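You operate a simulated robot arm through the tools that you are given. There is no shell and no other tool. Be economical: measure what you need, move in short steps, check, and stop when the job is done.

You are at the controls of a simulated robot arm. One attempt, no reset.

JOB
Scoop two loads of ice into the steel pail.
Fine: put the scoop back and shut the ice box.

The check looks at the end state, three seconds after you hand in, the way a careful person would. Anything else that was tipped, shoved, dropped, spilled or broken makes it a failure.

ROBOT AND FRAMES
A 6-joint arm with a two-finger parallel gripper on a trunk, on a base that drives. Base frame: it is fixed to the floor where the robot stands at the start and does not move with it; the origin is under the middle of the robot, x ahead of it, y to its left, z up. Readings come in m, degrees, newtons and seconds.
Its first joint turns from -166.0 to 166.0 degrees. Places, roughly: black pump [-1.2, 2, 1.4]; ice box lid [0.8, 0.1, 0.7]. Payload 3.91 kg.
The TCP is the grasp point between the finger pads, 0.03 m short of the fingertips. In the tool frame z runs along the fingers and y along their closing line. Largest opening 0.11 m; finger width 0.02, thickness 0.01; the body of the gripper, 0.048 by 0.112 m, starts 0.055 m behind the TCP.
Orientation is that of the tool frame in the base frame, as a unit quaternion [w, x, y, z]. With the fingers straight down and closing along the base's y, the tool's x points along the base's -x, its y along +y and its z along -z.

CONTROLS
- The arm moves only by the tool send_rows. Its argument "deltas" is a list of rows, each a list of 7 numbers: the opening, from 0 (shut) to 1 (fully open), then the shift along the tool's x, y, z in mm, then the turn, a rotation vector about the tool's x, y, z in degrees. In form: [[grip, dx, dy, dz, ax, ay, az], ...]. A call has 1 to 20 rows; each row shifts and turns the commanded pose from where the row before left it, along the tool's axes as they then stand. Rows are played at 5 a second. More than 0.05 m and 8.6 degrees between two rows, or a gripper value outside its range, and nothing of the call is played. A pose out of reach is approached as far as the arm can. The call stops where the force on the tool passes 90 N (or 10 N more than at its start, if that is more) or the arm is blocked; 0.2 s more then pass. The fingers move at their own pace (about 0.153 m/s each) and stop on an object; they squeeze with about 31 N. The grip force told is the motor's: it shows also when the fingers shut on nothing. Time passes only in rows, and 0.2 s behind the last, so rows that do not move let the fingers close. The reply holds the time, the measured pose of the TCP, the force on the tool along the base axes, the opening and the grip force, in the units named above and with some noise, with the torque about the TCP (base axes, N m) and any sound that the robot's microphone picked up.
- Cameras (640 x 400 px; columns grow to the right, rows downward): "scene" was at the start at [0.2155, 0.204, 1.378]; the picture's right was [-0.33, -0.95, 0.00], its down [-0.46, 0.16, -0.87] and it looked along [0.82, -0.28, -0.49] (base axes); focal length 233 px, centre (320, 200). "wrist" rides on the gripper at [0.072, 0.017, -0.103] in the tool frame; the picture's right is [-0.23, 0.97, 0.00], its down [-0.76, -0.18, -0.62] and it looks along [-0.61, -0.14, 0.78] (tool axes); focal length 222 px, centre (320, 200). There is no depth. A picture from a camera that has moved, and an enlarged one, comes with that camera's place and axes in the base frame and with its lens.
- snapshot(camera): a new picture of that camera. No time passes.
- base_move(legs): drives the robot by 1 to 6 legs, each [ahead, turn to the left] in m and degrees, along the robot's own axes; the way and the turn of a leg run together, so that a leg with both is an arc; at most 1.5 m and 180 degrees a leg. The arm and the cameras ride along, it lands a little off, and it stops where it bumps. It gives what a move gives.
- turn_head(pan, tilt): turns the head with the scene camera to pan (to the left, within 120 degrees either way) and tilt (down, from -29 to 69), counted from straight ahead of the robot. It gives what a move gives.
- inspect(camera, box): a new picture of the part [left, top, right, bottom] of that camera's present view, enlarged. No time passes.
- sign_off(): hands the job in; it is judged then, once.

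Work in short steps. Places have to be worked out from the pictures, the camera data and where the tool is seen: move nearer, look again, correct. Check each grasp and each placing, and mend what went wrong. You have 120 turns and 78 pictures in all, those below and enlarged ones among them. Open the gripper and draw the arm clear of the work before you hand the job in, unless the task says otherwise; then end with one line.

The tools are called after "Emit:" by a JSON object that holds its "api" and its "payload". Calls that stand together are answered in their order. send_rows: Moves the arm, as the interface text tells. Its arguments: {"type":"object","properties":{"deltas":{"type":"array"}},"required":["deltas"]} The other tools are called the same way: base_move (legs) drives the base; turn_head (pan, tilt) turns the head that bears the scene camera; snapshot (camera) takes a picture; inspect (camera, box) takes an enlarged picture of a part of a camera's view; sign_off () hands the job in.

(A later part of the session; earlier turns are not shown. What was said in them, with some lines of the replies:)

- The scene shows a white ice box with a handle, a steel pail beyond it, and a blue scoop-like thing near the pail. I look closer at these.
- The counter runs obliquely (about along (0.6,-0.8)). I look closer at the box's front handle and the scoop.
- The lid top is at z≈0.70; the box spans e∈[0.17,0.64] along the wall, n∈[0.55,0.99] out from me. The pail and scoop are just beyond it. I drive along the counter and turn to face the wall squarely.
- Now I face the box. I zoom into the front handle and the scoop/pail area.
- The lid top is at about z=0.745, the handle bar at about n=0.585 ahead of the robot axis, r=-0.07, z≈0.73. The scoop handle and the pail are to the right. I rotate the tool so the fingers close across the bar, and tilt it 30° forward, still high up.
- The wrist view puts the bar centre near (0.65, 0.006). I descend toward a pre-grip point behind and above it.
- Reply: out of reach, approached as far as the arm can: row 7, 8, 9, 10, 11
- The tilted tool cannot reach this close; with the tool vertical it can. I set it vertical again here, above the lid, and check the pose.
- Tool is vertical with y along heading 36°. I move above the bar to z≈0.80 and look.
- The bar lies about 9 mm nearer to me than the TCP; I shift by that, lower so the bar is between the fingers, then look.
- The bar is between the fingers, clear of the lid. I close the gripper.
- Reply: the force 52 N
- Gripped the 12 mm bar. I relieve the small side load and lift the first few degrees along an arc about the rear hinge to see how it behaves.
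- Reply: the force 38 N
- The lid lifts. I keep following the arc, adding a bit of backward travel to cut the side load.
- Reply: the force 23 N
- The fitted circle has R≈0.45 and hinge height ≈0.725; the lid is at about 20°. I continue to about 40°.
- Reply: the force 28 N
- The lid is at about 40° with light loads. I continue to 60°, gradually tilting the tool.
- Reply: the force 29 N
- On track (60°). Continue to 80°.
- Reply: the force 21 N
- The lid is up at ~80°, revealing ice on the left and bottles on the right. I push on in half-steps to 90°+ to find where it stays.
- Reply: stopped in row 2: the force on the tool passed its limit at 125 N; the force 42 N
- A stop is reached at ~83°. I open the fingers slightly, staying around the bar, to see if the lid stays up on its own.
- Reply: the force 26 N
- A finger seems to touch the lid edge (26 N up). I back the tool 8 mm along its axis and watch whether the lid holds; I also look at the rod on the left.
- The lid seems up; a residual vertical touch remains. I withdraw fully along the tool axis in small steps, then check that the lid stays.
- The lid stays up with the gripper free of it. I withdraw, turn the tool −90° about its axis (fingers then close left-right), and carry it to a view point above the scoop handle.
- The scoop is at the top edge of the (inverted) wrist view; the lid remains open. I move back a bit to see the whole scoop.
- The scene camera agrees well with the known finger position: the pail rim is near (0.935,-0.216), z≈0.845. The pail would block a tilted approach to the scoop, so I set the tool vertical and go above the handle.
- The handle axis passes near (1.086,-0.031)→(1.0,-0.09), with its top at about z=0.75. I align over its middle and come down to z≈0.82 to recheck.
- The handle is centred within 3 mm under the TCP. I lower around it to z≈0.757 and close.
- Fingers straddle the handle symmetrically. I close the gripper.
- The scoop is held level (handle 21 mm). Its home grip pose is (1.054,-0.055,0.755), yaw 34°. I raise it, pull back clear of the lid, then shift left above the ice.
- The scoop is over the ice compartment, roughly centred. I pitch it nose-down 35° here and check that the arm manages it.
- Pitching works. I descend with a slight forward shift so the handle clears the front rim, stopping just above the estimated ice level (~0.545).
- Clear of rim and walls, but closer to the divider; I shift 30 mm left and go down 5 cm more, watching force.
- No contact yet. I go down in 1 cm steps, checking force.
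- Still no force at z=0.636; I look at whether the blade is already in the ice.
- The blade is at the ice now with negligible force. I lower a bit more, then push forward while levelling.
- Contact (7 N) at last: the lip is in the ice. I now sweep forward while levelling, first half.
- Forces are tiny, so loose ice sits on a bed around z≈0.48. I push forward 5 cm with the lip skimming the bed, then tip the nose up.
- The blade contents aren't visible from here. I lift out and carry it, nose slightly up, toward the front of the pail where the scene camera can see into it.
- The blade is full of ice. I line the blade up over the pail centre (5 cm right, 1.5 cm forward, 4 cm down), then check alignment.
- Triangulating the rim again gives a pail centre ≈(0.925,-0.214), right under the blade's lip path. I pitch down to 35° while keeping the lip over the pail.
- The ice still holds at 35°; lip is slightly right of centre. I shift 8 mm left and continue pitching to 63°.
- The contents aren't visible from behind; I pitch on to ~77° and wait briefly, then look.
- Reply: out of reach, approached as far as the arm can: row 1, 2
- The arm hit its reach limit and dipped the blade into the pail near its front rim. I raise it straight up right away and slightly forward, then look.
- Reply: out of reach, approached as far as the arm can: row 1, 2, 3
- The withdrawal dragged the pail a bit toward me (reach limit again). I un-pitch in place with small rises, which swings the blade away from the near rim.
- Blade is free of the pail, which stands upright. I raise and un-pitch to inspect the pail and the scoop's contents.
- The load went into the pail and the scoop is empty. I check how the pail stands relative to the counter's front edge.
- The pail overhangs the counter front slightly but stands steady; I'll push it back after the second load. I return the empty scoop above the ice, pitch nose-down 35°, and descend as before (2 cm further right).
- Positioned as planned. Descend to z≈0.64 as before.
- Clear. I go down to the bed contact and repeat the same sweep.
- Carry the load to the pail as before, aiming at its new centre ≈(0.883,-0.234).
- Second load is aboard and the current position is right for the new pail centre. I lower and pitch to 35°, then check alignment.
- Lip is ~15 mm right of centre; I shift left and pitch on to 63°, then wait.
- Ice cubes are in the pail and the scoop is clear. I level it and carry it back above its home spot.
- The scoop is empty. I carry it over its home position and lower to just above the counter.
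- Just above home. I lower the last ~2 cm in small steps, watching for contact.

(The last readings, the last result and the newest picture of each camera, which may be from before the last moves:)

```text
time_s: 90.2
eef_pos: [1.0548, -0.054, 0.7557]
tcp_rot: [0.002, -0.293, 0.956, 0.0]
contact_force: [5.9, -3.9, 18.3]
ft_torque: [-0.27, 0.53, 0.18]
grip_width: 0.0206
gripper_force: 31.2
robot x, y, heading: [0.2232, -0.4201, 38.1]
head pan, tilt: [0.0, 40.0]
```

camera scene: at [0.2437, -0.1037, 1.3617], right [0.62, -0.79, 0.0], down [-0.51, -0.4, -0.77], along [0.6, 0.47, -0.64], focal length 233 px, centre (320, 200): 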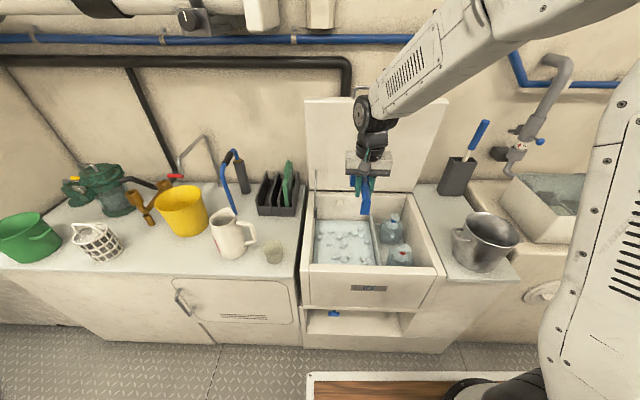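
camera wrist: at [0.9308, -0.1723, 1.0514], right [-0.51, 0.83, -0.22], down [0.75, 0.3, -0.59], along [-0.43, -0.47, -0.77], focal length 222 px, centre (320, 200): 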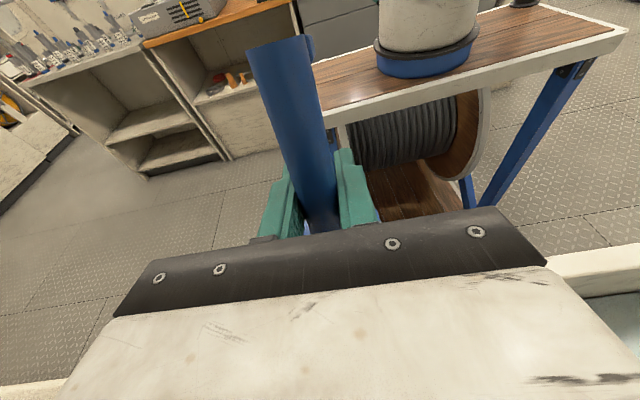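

The scoop is on the counter (18 N). I relax slightly, open and rise clear.

Emit:
{"api": "send_rows", "payload": {"deltas": [[0, 0, 0, -1.5, 0, 0, 0], [0.2, 0, 0, 0, 0, 0, 0], [0.45, 0, 0, 0, 0, 0, 0], [0.6, 0, 0, 0, 0, 0, 0], [0.6, 0, 0, -20, 0, 0, 0], [0.6, 0, 0, -40, 0, 0, 0], [0.6, 0, 0, -45, 0, 0, 0], [0.6, 0, 0, -45, 0, 0, 0], [0.6, 0, 0, -45, 0, 0, 0]]}}

Emit:
{"api": "inspect", "payload": {"camera": "scene", "box": [390, 160, 530, 300]}}

```text
time_s: 92.2
eef_pos: [1.055, -0.0538, 0.9496]
tcp_rot: [-0.001, -0.293, 0.956, -0.001]
contact_force: [0.4, 0.0, -0.2]
ft_torque: [-0.01, 0.02, 0.0]
grip_width: 0.0662
gripper_force: 0.0
robot x, y, heading: [0.2227, -0.4231, 38.3]
head pan, tilt: [0.0, 40.0]
```

```text
2.86 times, centred on (460, 230) of scene
camera zoom: at [0.244, -0.1034, 1.3617], right [0.62, -0.79, 0.0], down [-0.51, -0.4, -0.77], along [0.6, 0.47, -0.64], focal length 667 px, centre (-80, 114)
```

zoom: 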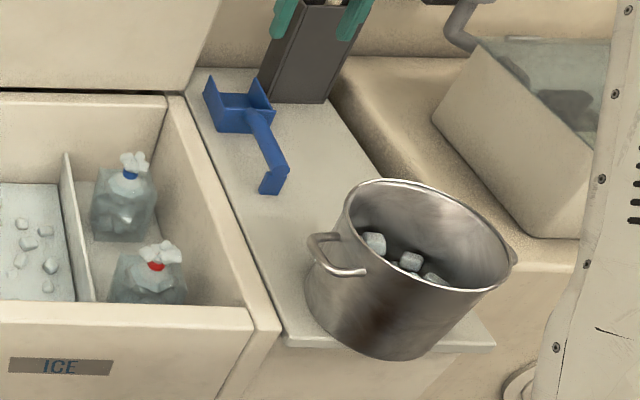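

Scoop is home. Next I grip the pail's near rim to set it back from the edge: back off, turn the tool 90°, and go above the near rim.

Emit:
{"api": "send_rows", "payload": {"deltas": [[0.5, 30, 0, -30, 0, 0, 0], [0.5, 40, 0, -25, 0, 0, 0], [0.5, 45, 0, -25, 0, 0, 0], [0.5, 45, 0, -20, 0, 0, 0], [0.5, 45, 0, 0, 0, 0, 0], [0.4, 0, 0, 0, 0, 0, 8.2], [0.4, 0, 0, 0, 0, 0, 8.2], [0.4, 0, 0, 0, 0, 0, 8.2], [0.4, 0, 0, 0, 0, 0, 8.2], [0.4, 0, 0, 0, 0, 0, 8.2], [0.4, 0, 0, 0, 0, 0, 8.2], [0.4, 0, 0, 0, 0, 0, 8.2], [0.4, 0, 0, 0, 0, 0, 8.2], [0.4, 0, 0, 0, 0, 0, 8.2], [0.4, 0, 0, 0, 0, 0, 8.2], [0.4, 0, 0, 0, 0, 0, 8], [0.4, -28, -47, 40, 0, 0, 0], [0.4, -28, -47, 40, 0, 0, 0], [0.4, 0, 0, 40, 0, 0, 0]]}}

Emit:
{"api": "snapshot", "payload": {"camera": "wrist"}}

Emit:
{"api": "inspect", "payload": {"camera": "scene", "box": [410, 160, 550, 300]}}

```text
refused: row 3 steps farther than a row can; nothing moved
```

```text
9 pictures are left
camera wrist: at [0.9837, -0.0789, 1.0528], right [-0.36, 0.93, 0.0], down [0.73, 0.28, 0.62], along [0.58, 0.22, -0.78], focal length 222 px, centre (320, 200)
```

wrist: 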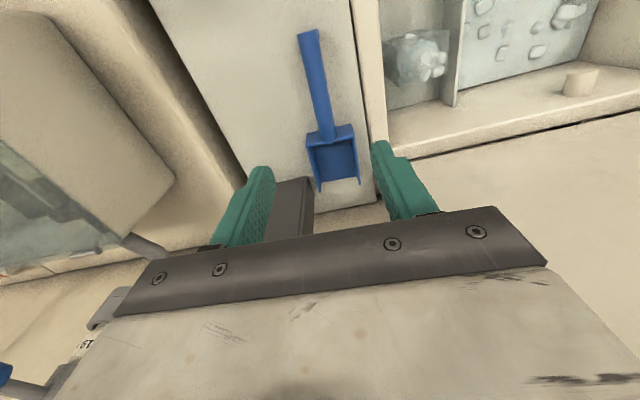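

```text
2.86 times, centred on (480, 230) of scene
camera zoom: at [0.244, -0.1034, 1.3617], right [0.62, -0.79, 0.0], down [-0.51, -0.4, -0.77], along [0.6, 0.47, -0.64], focal length 667 px, centre (-137, 114)
```

zoom: 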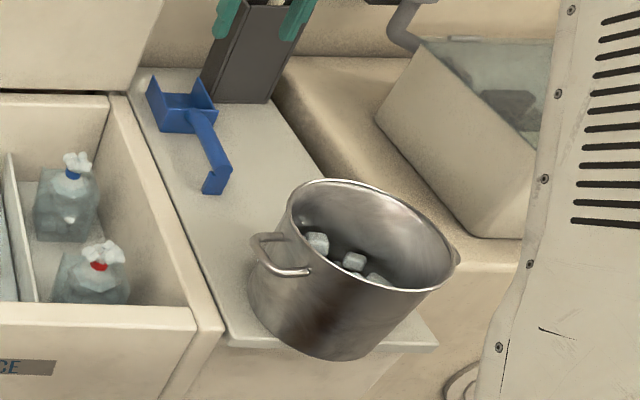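

A row was too long; I resend with shorter rows.

Emit:
{"api": "send_rows", "payload": {"deltas": [[0.5, 30, 0, -30, 0, 0, 0], [0.5, 40, 0, -25, 0, 0, 0], [0.5, 40, 0, -25, 0, 0, 0], [0.5, 45, 0, -10, 0, 0, 0], [0.5, 45, 0, 0, 0, 0, 0], [0.4, 0, 0, 0, 0, 0, 8.2], [0.4, 0, 0, 0, 0, 0, 8.2], [0.4, 0, 0, 0, 0, 0, 8.2], [0.4, 0, 0, 0, 0, 0, 8.2], [0.4, 0, 0, 0, 0, 0, 8.2], [0.4, 0, 0, 0, 0, 0, 8.2], [0.4, 0, 0, 0, 0, 0, 8.2], [0.4, 0, 0, 0, 0, 0, 8.2], [0.4, 0, 0, 0, 0, 0, 8.2], [0.4, 0, 0, 0, 0, 0, 8.2], [0.4, 0, 0, 0, 0, 0, 8]]}}

```text
time_s: 95.6
eef_pos: [0.8881, -0.165, 1.0411]
tcp_rot: [0.0, 0.469, 0.883, 0.0]
contact_force: [-0.5, -0.1, -0.5]
ft_torque: [-0.01, -0.01, 0.01]
grip_width: 0.0439
gripper_force: 0.1
robot x, y, heading: [0.2181, -0.4218, 38.2]
head pan, tilt: [0.0, 40.0]
```

Now I move above the near rim point (0.82,-0.28) at z≈0.93 and look with the wrist camera.

Emit:
{"api": "send_rows", "payload": {"deltas": [[0.4, -19.1, -40, 20, 0, 0, 0], [0.4, -19.1, -40, 20, 0, 0, 0], [0.4, -19.1, -40, 20, 0, 0, 0], [0.4, 0, 0, 45, 0, 0, 0]]}}

Emit:
{"api": "snapshot", "payload": {"camera": "wrist"}}

```text
time_s: 96.6
eef_pos: [0.8209, -0.2816, 0.9351]
tcp_rot: [0.0, 0.469, 0.883, 0.0]
contact_force: [-1.2, 0.0, -1.1]
ft_torque: [0.0, 0.0, 0.0]
grip_width: 0.0442
gripper_force: 0.2
robot x, y, heading: [0.2237, -0.4214, 38.0]
head pan, tilt: [0.0, 40.0]
```

```text
7 pictures are left
camera wrist: at [0.7934, -0.2107, 1.0374], right [0.93, 0.36, 0.0], down [0.28, -0.73, 0.62], along [0.22, -0.58, -0.78], focal length 222 px, centre (320, 200)
```

wrist: 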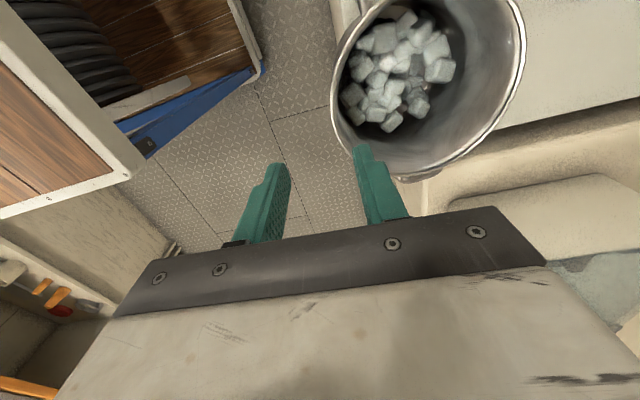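

About two good loads of ice are in the pail. Its centre fits (0.887,-0.227); I shift 8/11 mm, lower so the near wall is between the fingers, and close.

Emit:
{"api": "send_rows", "payload": {"deltas": [[0.4, 8, 11.4, 0, 0, 0, 0], [0.4, 0, 0, 40, 0, 0, 0], [0.4, 0, 0, 38, 0, 0, 0]]}}

Emit:
{"api": "send_rows", "payload": {"deltas": [[0.2, 0, 0, 0, 0, 0, 0], [0, 0, 0, 0, 0, 0, 0], [0, 0, 0, 0, 0, 0, 0]]}}

Emit:
{"api": "inspect", "payload": {"camera": "scene", "box": [420, 180, 540, 300]}}

```text
time_s: 97.4
eef_pos: [0.8236, -0.2675, 0.8569]
tcp_rot: [0.0, 0.468, 0.884, 0.0]
contact_force: [0.5, -0.1, 0.1]
ft_torque: [-0.01, 0.0, 0.02]
grip_width: 0.0439
gripper_force: 0.1
robot x, y, heading: [0.22, -0.4206, 38.1]
head pan, tilt: [0.0, 40.0]
```

```text
time_s: 98.2
eef_pos: [0.8254, -0.2676, 0.8569]
tcp_rot: [0.0, 0.469, 0.883, 0.0]
contact_force: [-0.4, -0.2, 7.4]
ft_torque: [0.86, -0.46, 0.01]
grip_width: 0.0043
gripper_force: 31.2
robot x, y, heading: [0.2208, -0.4181, 38.4]
head pan, tilt: [0.0, 40.0]
```

```text
3.33 times, centred on (480, 240) of scene
camera zoom: at [0.2434, -0.1037, 1.3617], right [0.62, -0.79, 0.0], down [-0.51, -0.4, -0.77], along [0.6, 0.47, -0.64], focal length 778 px, centre (-213, 67)
```

zoom: 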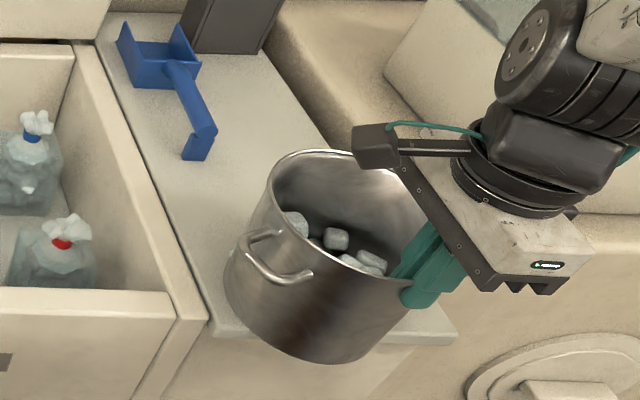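

The rim wall is gripped. I ease up 3 mm and slide the pail 42 mm back (and 12 mm right) toward its original place.

Emit:
{"api": "send_rows", "payload": {"deltas": [[0, 0, 0, -3, 0, 0, 0], [0, -3, 10, -1, 0, 0, 0], [0, -3, 11, 0, 0, 0, 0], [0, -3, 11, 0, 0, 0, 0], [0, -3, 10, 0, 0, 0, 0]]}}

```text
time_s: 99.4
eef_pos: [0.8674, -0.2534, 0.8608]
tcp_rot: [0.0, 0.469, 0.883, 0.001]
contact_force: [-0.8, -0.6, 3.4]
ft_torque: [0.39, -0.31, 0.12]
grip_width: 0.0036
gripper_force: 31.7
robot x, y, heading: [0.218, -0.4193, 38.1]
head pan, tilt: [0.0, 40.0]
```

Moved with low forces. I lower the 4 mm, release, rise, and inspect.

Emit:
{"api": "send_rows", "payload": {"deltas": [[0, 0, 0, 2, 0, 0, 0], [0, 0, 0, 2, 0, 0, 0], [0.2, 0, 0, 0, 0, 0, 0], [0.4, 0, 0, 0, 0, 0, 0], [0.4, 0, 0, 0, 0, 0, 0], [0.4, 0, 0, -30, 0, 0, 0], [0.4, 0, 0, -45, 0, 0, 0], [0.4, 0, 0, -45, 0, 0, 0], [0.4, 0, -40, -25, 0, 0, 0]]}}

Emit:
{"api": "inspect", "payload": {"camera": "scene", "box": [400, 170, 540, 310]}}

```text
time_s: 101.4
eef_pos: [0.834, -0.2761, 1.0014]
tcp_rot: [0.0, 0.468, 0.884, -0.001]
contact_force: [0.2, -0.4, 0.2]
ft_torque: [-0.03, 0.0, -0.01]
grip_width: 0.0438
gripper_force: 0.1
robot x, y, heading: [0.2171, -0.419, 38.3]
head pan, tilt: [0.0, 40.0]
```

```text
2.86 times, centred on (470, 240) of scene
camera zoom: at [0.2441, -0.1034, 1.3617], right [0.62, -0.79, 0.0], down [-0.51, -0.4, -0.77], along [0.6, 0.47, -0.64], focal length 667 px, centre (-109, 86)
```

zoom: 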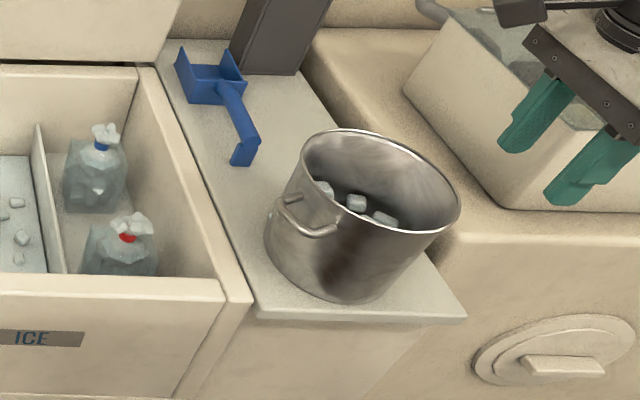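

The pail stands fully on the counter again. Now I go back to the lid: rise, traverse left to the earlier stand-off point near the lid's handle.

Emit:
{"api": "send_rows", "payload": {"deltas": [[0.4, 0, 0, -50, 0, 0, 0], [0.4, 0, 0, -50, 0, 0, 0], [0.4, 0, 0, -50, 0, 0, 0], [0.4, 0, 0, -50, 0, 0, 0], [0.4, 0, 0, -49, 0, 0, -2], [0.4, 32.2, 28.2, 0, 0, 0, 0], [0.4, 32.2, 28.2, 0, 0, 0, 0], [0.4, 32.2, 28.2, 0, 0, 0, 0], [0.4, 32.2, 28.2, 0, 0, 0, 0], [0.4, 32.2, 28.2, 0, 0, 0, 0], [0.4, 32.2, 28.2, 0, 0, 0, 0], [0.4, 32.2, 28.2, 0, 0, 0, 0], [0.4, 32.2, 28.2, 0, 0, 0, 0], [0.4, 32.2, 28.2, 0, 0, 0, 0], [0.4, 32.2, 28.2, 0, 0, 0, 0], [0.4, 32.2, 28.2, 0, 0, 0, 0]]}}

Emit:
{"api": "send_rows", "payload": {"deltas": [[0.4, 0, 0, 0, -7.2, 0, 0], [0.4, 0, 0, 0, -7.2, 0, 0], [0.4, 0, 0, 0, -7.2, 0, 0], [0.4, 0, 0, 0, -7.2, 0, 0], [0.4, 0, 0, 0, -7.2, 0, 0], [0.4, 0, 0, 0, -7, 0, 0]]}}

```text
time_s: 104.8
eef_pos: [0.8744, 0.1919, 1.2528]
tcp_rot: [0.001, 0.453, 0.891, 0.001]
contact_force: [0.2, -1.2, -1.2]
ft_torque: [0.03, -0.03, -0.03]
grip_width: 0.0439
gripper_force: 0.1
robot x, y, heading: [0.2215, -0.4171, 37.9]
head pan, tilt: [0.0, 40.0]
```

```text
time_s: 106.2
eef_pos: [0.8768, 0.1917, 1.25]
tcp_rot: [0.166, 0.422, 0.829, 0.328]
contact_force: [-0.4, -0.8, -0.6]
ft_torque: [0.04, 0.04, -0.02]
grip_width: 0.044
gripper_force: 0.0
robot x, y, heading: [0.2201, -0.4202, 38.5]
head pan, tilt: [0.0, 40.0]
```

Same orientation as when I released the handle. I approach along the tool axis to ~4 cm short and check the alignment.

Emit:
{"api": "send_rows", "payload": {"deltas": [[0.5, -5, 6, 25, 0, 0, 0], [0.5, -5.5, 5.8, 25, 0, 0, 0], [0.5, 0, 0, 30, 0, 0, 0]]}}

Emit:
{"api": "inspect", "payload": {"camera": "wrist", "box": [200, 20, 440, 240]}}

```text
time_s: 107.0
eef_pos: [0.9347, 0.2217, 1.2018]
tcp_rot: [0.166, 0.422, 0.829, 0.328]
contact_force: [-0.1, -0.4, 1.4]
ft_torque: [-0.02, -0.02, 0.02]
grip_width: 0.0551
gripper_force: 0.1
robot x, y, heading: [0.2217, -0.4216, 38.0]
head pan, tilt: [0.0, 40.0]
```

```text
1.82 times, centred on (320, 130) of wrist
camera zoom: at [0.8435, 0.2472, 1.2882], right [0.71, 0.24, 0.67], down [0.0, -0.94, 0.33], along [0.71, -0.24, -0.67], focal length 404 px, centre (320, 327)
```

zoom: 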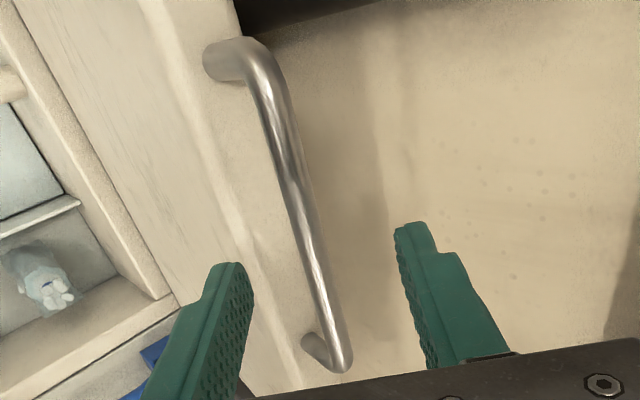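

The bar lies between the fingers. I advance 36 mm and close on it.

Emit:
{"api": "send_rows", "payload": {"deltas": [[0.45, 0, -1, 18, 0, 0, 0], [0.45, 0, -1, 17, 0, 0, 0]]}}

Emit:
{"api": "send_rows", "payload": {"deltas": [[0.2, 0, 0, 0, 0, 0, 0], [0, 0, 0, 0, 0, 0, 0], [0, 0, 0, 0, 0, 0, 0]]}}

```text
time_s: 107.6
eef_pos: [0.9534, 0.2346, 1.1737]
tcp_rot: [0.167, 0.422, 0.829, 0.326]
contact_force: [-3.7, -3.3, 4.0]
ft_torque: [-0.12, 0.16, 0.02]
grip_width: 0.0494
gripper_force: 0.0
robot x, y, heading: [0.222, -0.4207, 38.3]
head pan, tilt: [0.0, 40.0]
```

```text
time_s: 108.4
eef_pos: [0.9537, 0.2346, 1.1717]
tcp_rot: [0.166, 0.422, 0.829, 0.326]
contact_force: [-3.5, -4.0, -4.2]
ft_torque: [-0.11, 0.01, -0.1]
grip_width: 0.0115
gripper_force: 45.1
robot x, y, heading: [0.2211, -0.4233, 38.3]
head pan, tilt: [0.0, 40.0]
```

Gripped again. I lower the lid along the reverse arc, untilting the tool on the way (82°→62°).

Emit:
{"api": "send_rows", "payload": {"deltas": [[0, 0, -32.9, -21.4, 5, 0, 0], [0, 0, -36.2, -15.4, 5, 0, 0], [0, 0, -38.3, -8.9, 5, 0, 0], [0, 0, -39.2, -2, 5, 0, 0]]}}

```text
time_s: 109.4
eef_pos: [0.8298, 0.1444, 1.1266]
tcp_rot: [0.091, 0.444, 0.874, 0.177]
contact_force: [1.1, -8.1, 14.6]
ft_torque: [-0.04, -0.21, -0.06]
grip_width: 0.0118
gripper_force: 45.0
robot x, y, heading: [0.2172, -0.4149, 38.4]
head pan, tilt: [0.0, 40.0]
```

On the arc (62°). Continue to ~42°.

Emit:
{"api": "send_rows", "payload": {"deltas": [[0, 0, -38.9, 4.9, 6, 0, 0], [0, 0, -37.3, 12.3, 6, 0, 0], [0, 0, -34.4, 19.2, 6, 0, 0], [0, 0, -29.9, 25.4, 5, 0, 0]]}}

```text
time_s: 110.4
eef_pos: [0.73, 0.0737, 1.0293]
tcp_rot: [-0.001, 0.454, 0.891, 0.0]
contact_force: [10.4, -6.4, 0.6]
ft_torque: [-0.45, -0.6, -0.06]
grip_width: 0.0117
gripper_force: 45.2
robot x, y, heading: [0.2176, -0.4186, 38.2]
head pan, tilt: [0.0, 40.0]
```

Continue down to ~22°.

Emit:
{"api": "send_rows", "payload": {"deltas": [[0, 0, -25.1, 30.2, 0, 0, 0], [0, 0, -22.4, 32.3, 0, 0, 0], [0, 0, -19.5, 34.1, 0, 0, 0], [0, 0, -16.5, 35.7, 0, 0, 0]]}}

Emit:
{"api": "send_rows", "payload": {"deltas": [[0, 0, -13.3, 37, 0, 0, 0], [0, 0, -10, 38, 0, 0, 0], [0, 0, -3.8, 20, 0, 0, 0], [0, 0, -3, 18, 0, 0, 0]]}}

```text
time_s: 111.4
eef_pos: [0.6644, 0.0251, 0.898]
tcp_rot: [-0.001, 0.452, 0.892, -0.001]
contact_force: [-9.8, -1.5, 4.3]
ft_torque: [-0.43, -0.17, -0.3]
grip_width: 0.0118
gripper_force: 45.7
robot x, y, heading: [0.2206, -0.4192, 38.0]
head pan, tilt: [0.0, 40.0]
```

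```text
time_s: 112.4
eef_pos: [0.6394, 0.0068, 0.784]
tcp_rot: [0.0, 0.453, 0.891, 0.001]
contact_force: [-8.5, 12.2, -2.5]
ft_torque: [-0.48, -0.3, -0.04]
grip_width: 0.0117
gripper_force: 45.5
robot x, y, heading: [0.2191, -0.4204, 38.2]
head pan, tilt: [0.0, 40.0]
```

Nearly shut; I lower the last ~4 cm in small steps.

Emit:
{"api": "send_rows", "payload": {"deltas": [[0, 0, -1.5, 14, 0, 0, 0], [0, 0, -1, 14, 0, 0, 0], [0, 0, 0, 8, 0, 0, 0], [0, 0, 0, 5, 0, 0, 0]]}}

```text
time_s: 113.4
eef_pos: [0.6373, 0.0046, 0.7436]
tcp_rot: [0.0, 0.453, 0.892, -0.002]
contact_force: [-15.9, -1.7, -1.8]
ft_torque: [-0.38, -0.17, -0.03]
grip_width: 0.0116
gripper_force: 44.8
robot x, y, heading: [0.2224, -0.4198, 38.0]
head pan, tilt: [0.0, 40.0]
```

At the original height nearly; I press 4 mm more to feel the lid seat.

Emit:
{"api": "send_rows", "payload": {"deltas": [[0, 0, 0, 2, 0, 0, 0], [0, 0, 0, 2, 0, 0, 0], [0, 0, 0, 2, 0, 0, 0]]}}

Emit:
{"api": "inspect", "payload": {"camera": "scene", "box": [290, 180, 450, 310]}}

```text
time_s: 114.2
eef_pos: [0.6382, 0.0053, 0.7386]
tcp_rot: [0.0, 0.452, 0.892, 0.0]
contact_force: [-21.6, -14.1, 38.4]
ft_torque: [-0.09, 0.01, 0.0]
grip_width: 0.0116
gripper_force: 45.2
robot x, y, heading: [0.2194, -0.4194, 38.2]
head pan, tilt: [0.0, 40.0]
```

```text
3.08 times, centred on (370, 245) of scene
camera zoom: at [0.2422, -0.1046, 1.362], right [0.62, -0.79, 0.0], down [-0.5, -0.4, -0.77], along [0.6, 0.47, -0.64], focal length 718 px, centre (166, 62)
```

zoom: 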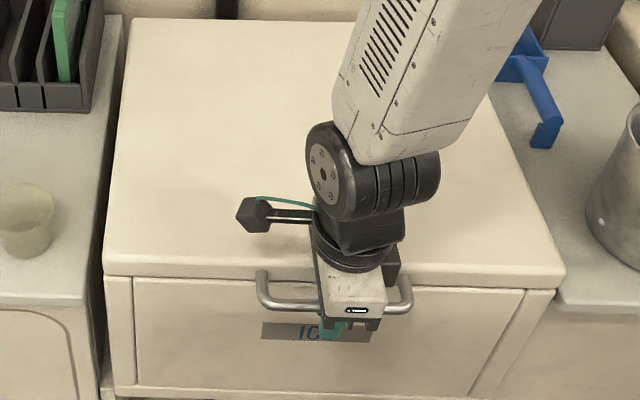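

The lid is seated (38 N). I release moderately and lift straight off.

Emit:
{"api": "send_rows", "payload": {"deltas": [[0, 0, -2, -3, 0, 0, 0], [0.15, 0, 0, 0, 0, 0, 0], [0.3, 0, 0, 0, 0, 0, 0], [0.3, 0, 0, 0, 0, 0, 0], [0.3, 0, 0, -15, 0, 0, 0], [0.3, 0, 0, -30, 0, 0, 0], [0.3, 0, 0, -45, 0, 0, 0], [0.5, 0, 0, -45, 0, 0, 0], [0.7, 0, 0, -45, 0, 0, 0], [0.9, 0, 0, -45, 0, 0, 0], [1, 0, 0, -45, 0, 0, 0], [1, 0, 0, -45, 0, 0, 0]]}}

Emit:
{"api": "snapshot", "payload": {"camera": "scene"}}

```text
time_s: 116.8
eef_pos: [0.636, 0.0035, 1.0575]
tcp_rot: [0.0, 0.453, 0.892, -0.001]
contact_force: [-0.4, 0.8, -0.1]
ft_torque: [-0.04, 0.0, 0.0]
grip_width: 0.1101
gripper_force: 0.1
robot x, y, heading: [0.2188, -0.4195, 38.3]
head pan, tilt: [0.0, 40.0]
```

```text
2 pictures are left
camera scene: at [0.2437, -0.1033, 1.3616], right [0.62, -0.79, 0.0], down [-0.51, -0.4, -0.77], along [0.6, 0.47, -0.64], focal length 233 px, centre (320, 200)
```

scene: 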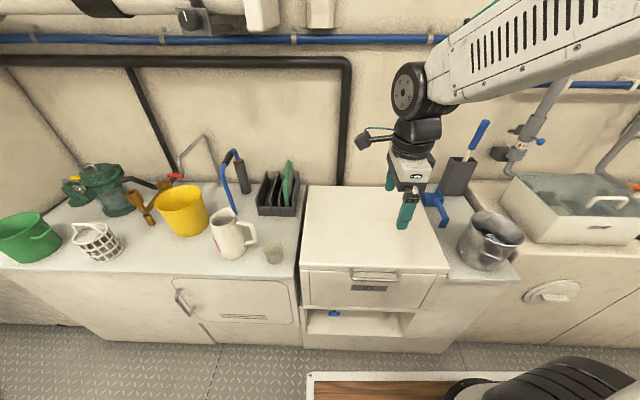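

The lid is shut, the scoop is back in place, the pail is upright with the ice in it, nothing else has moved, and the arm is open and clear. I hand in.

Emit:
{"api": "sign_off", "payload": {}}

```text
The job is handed in.
```

Two scoops of ice are in the steel pail, the scoop is back in its place and the ice box is shut. I dragged the pail a few centimetres toward the counter edge while tipping the first load, then slid it back to about where it stood. It stayed upright, and I saw no ice spilled.
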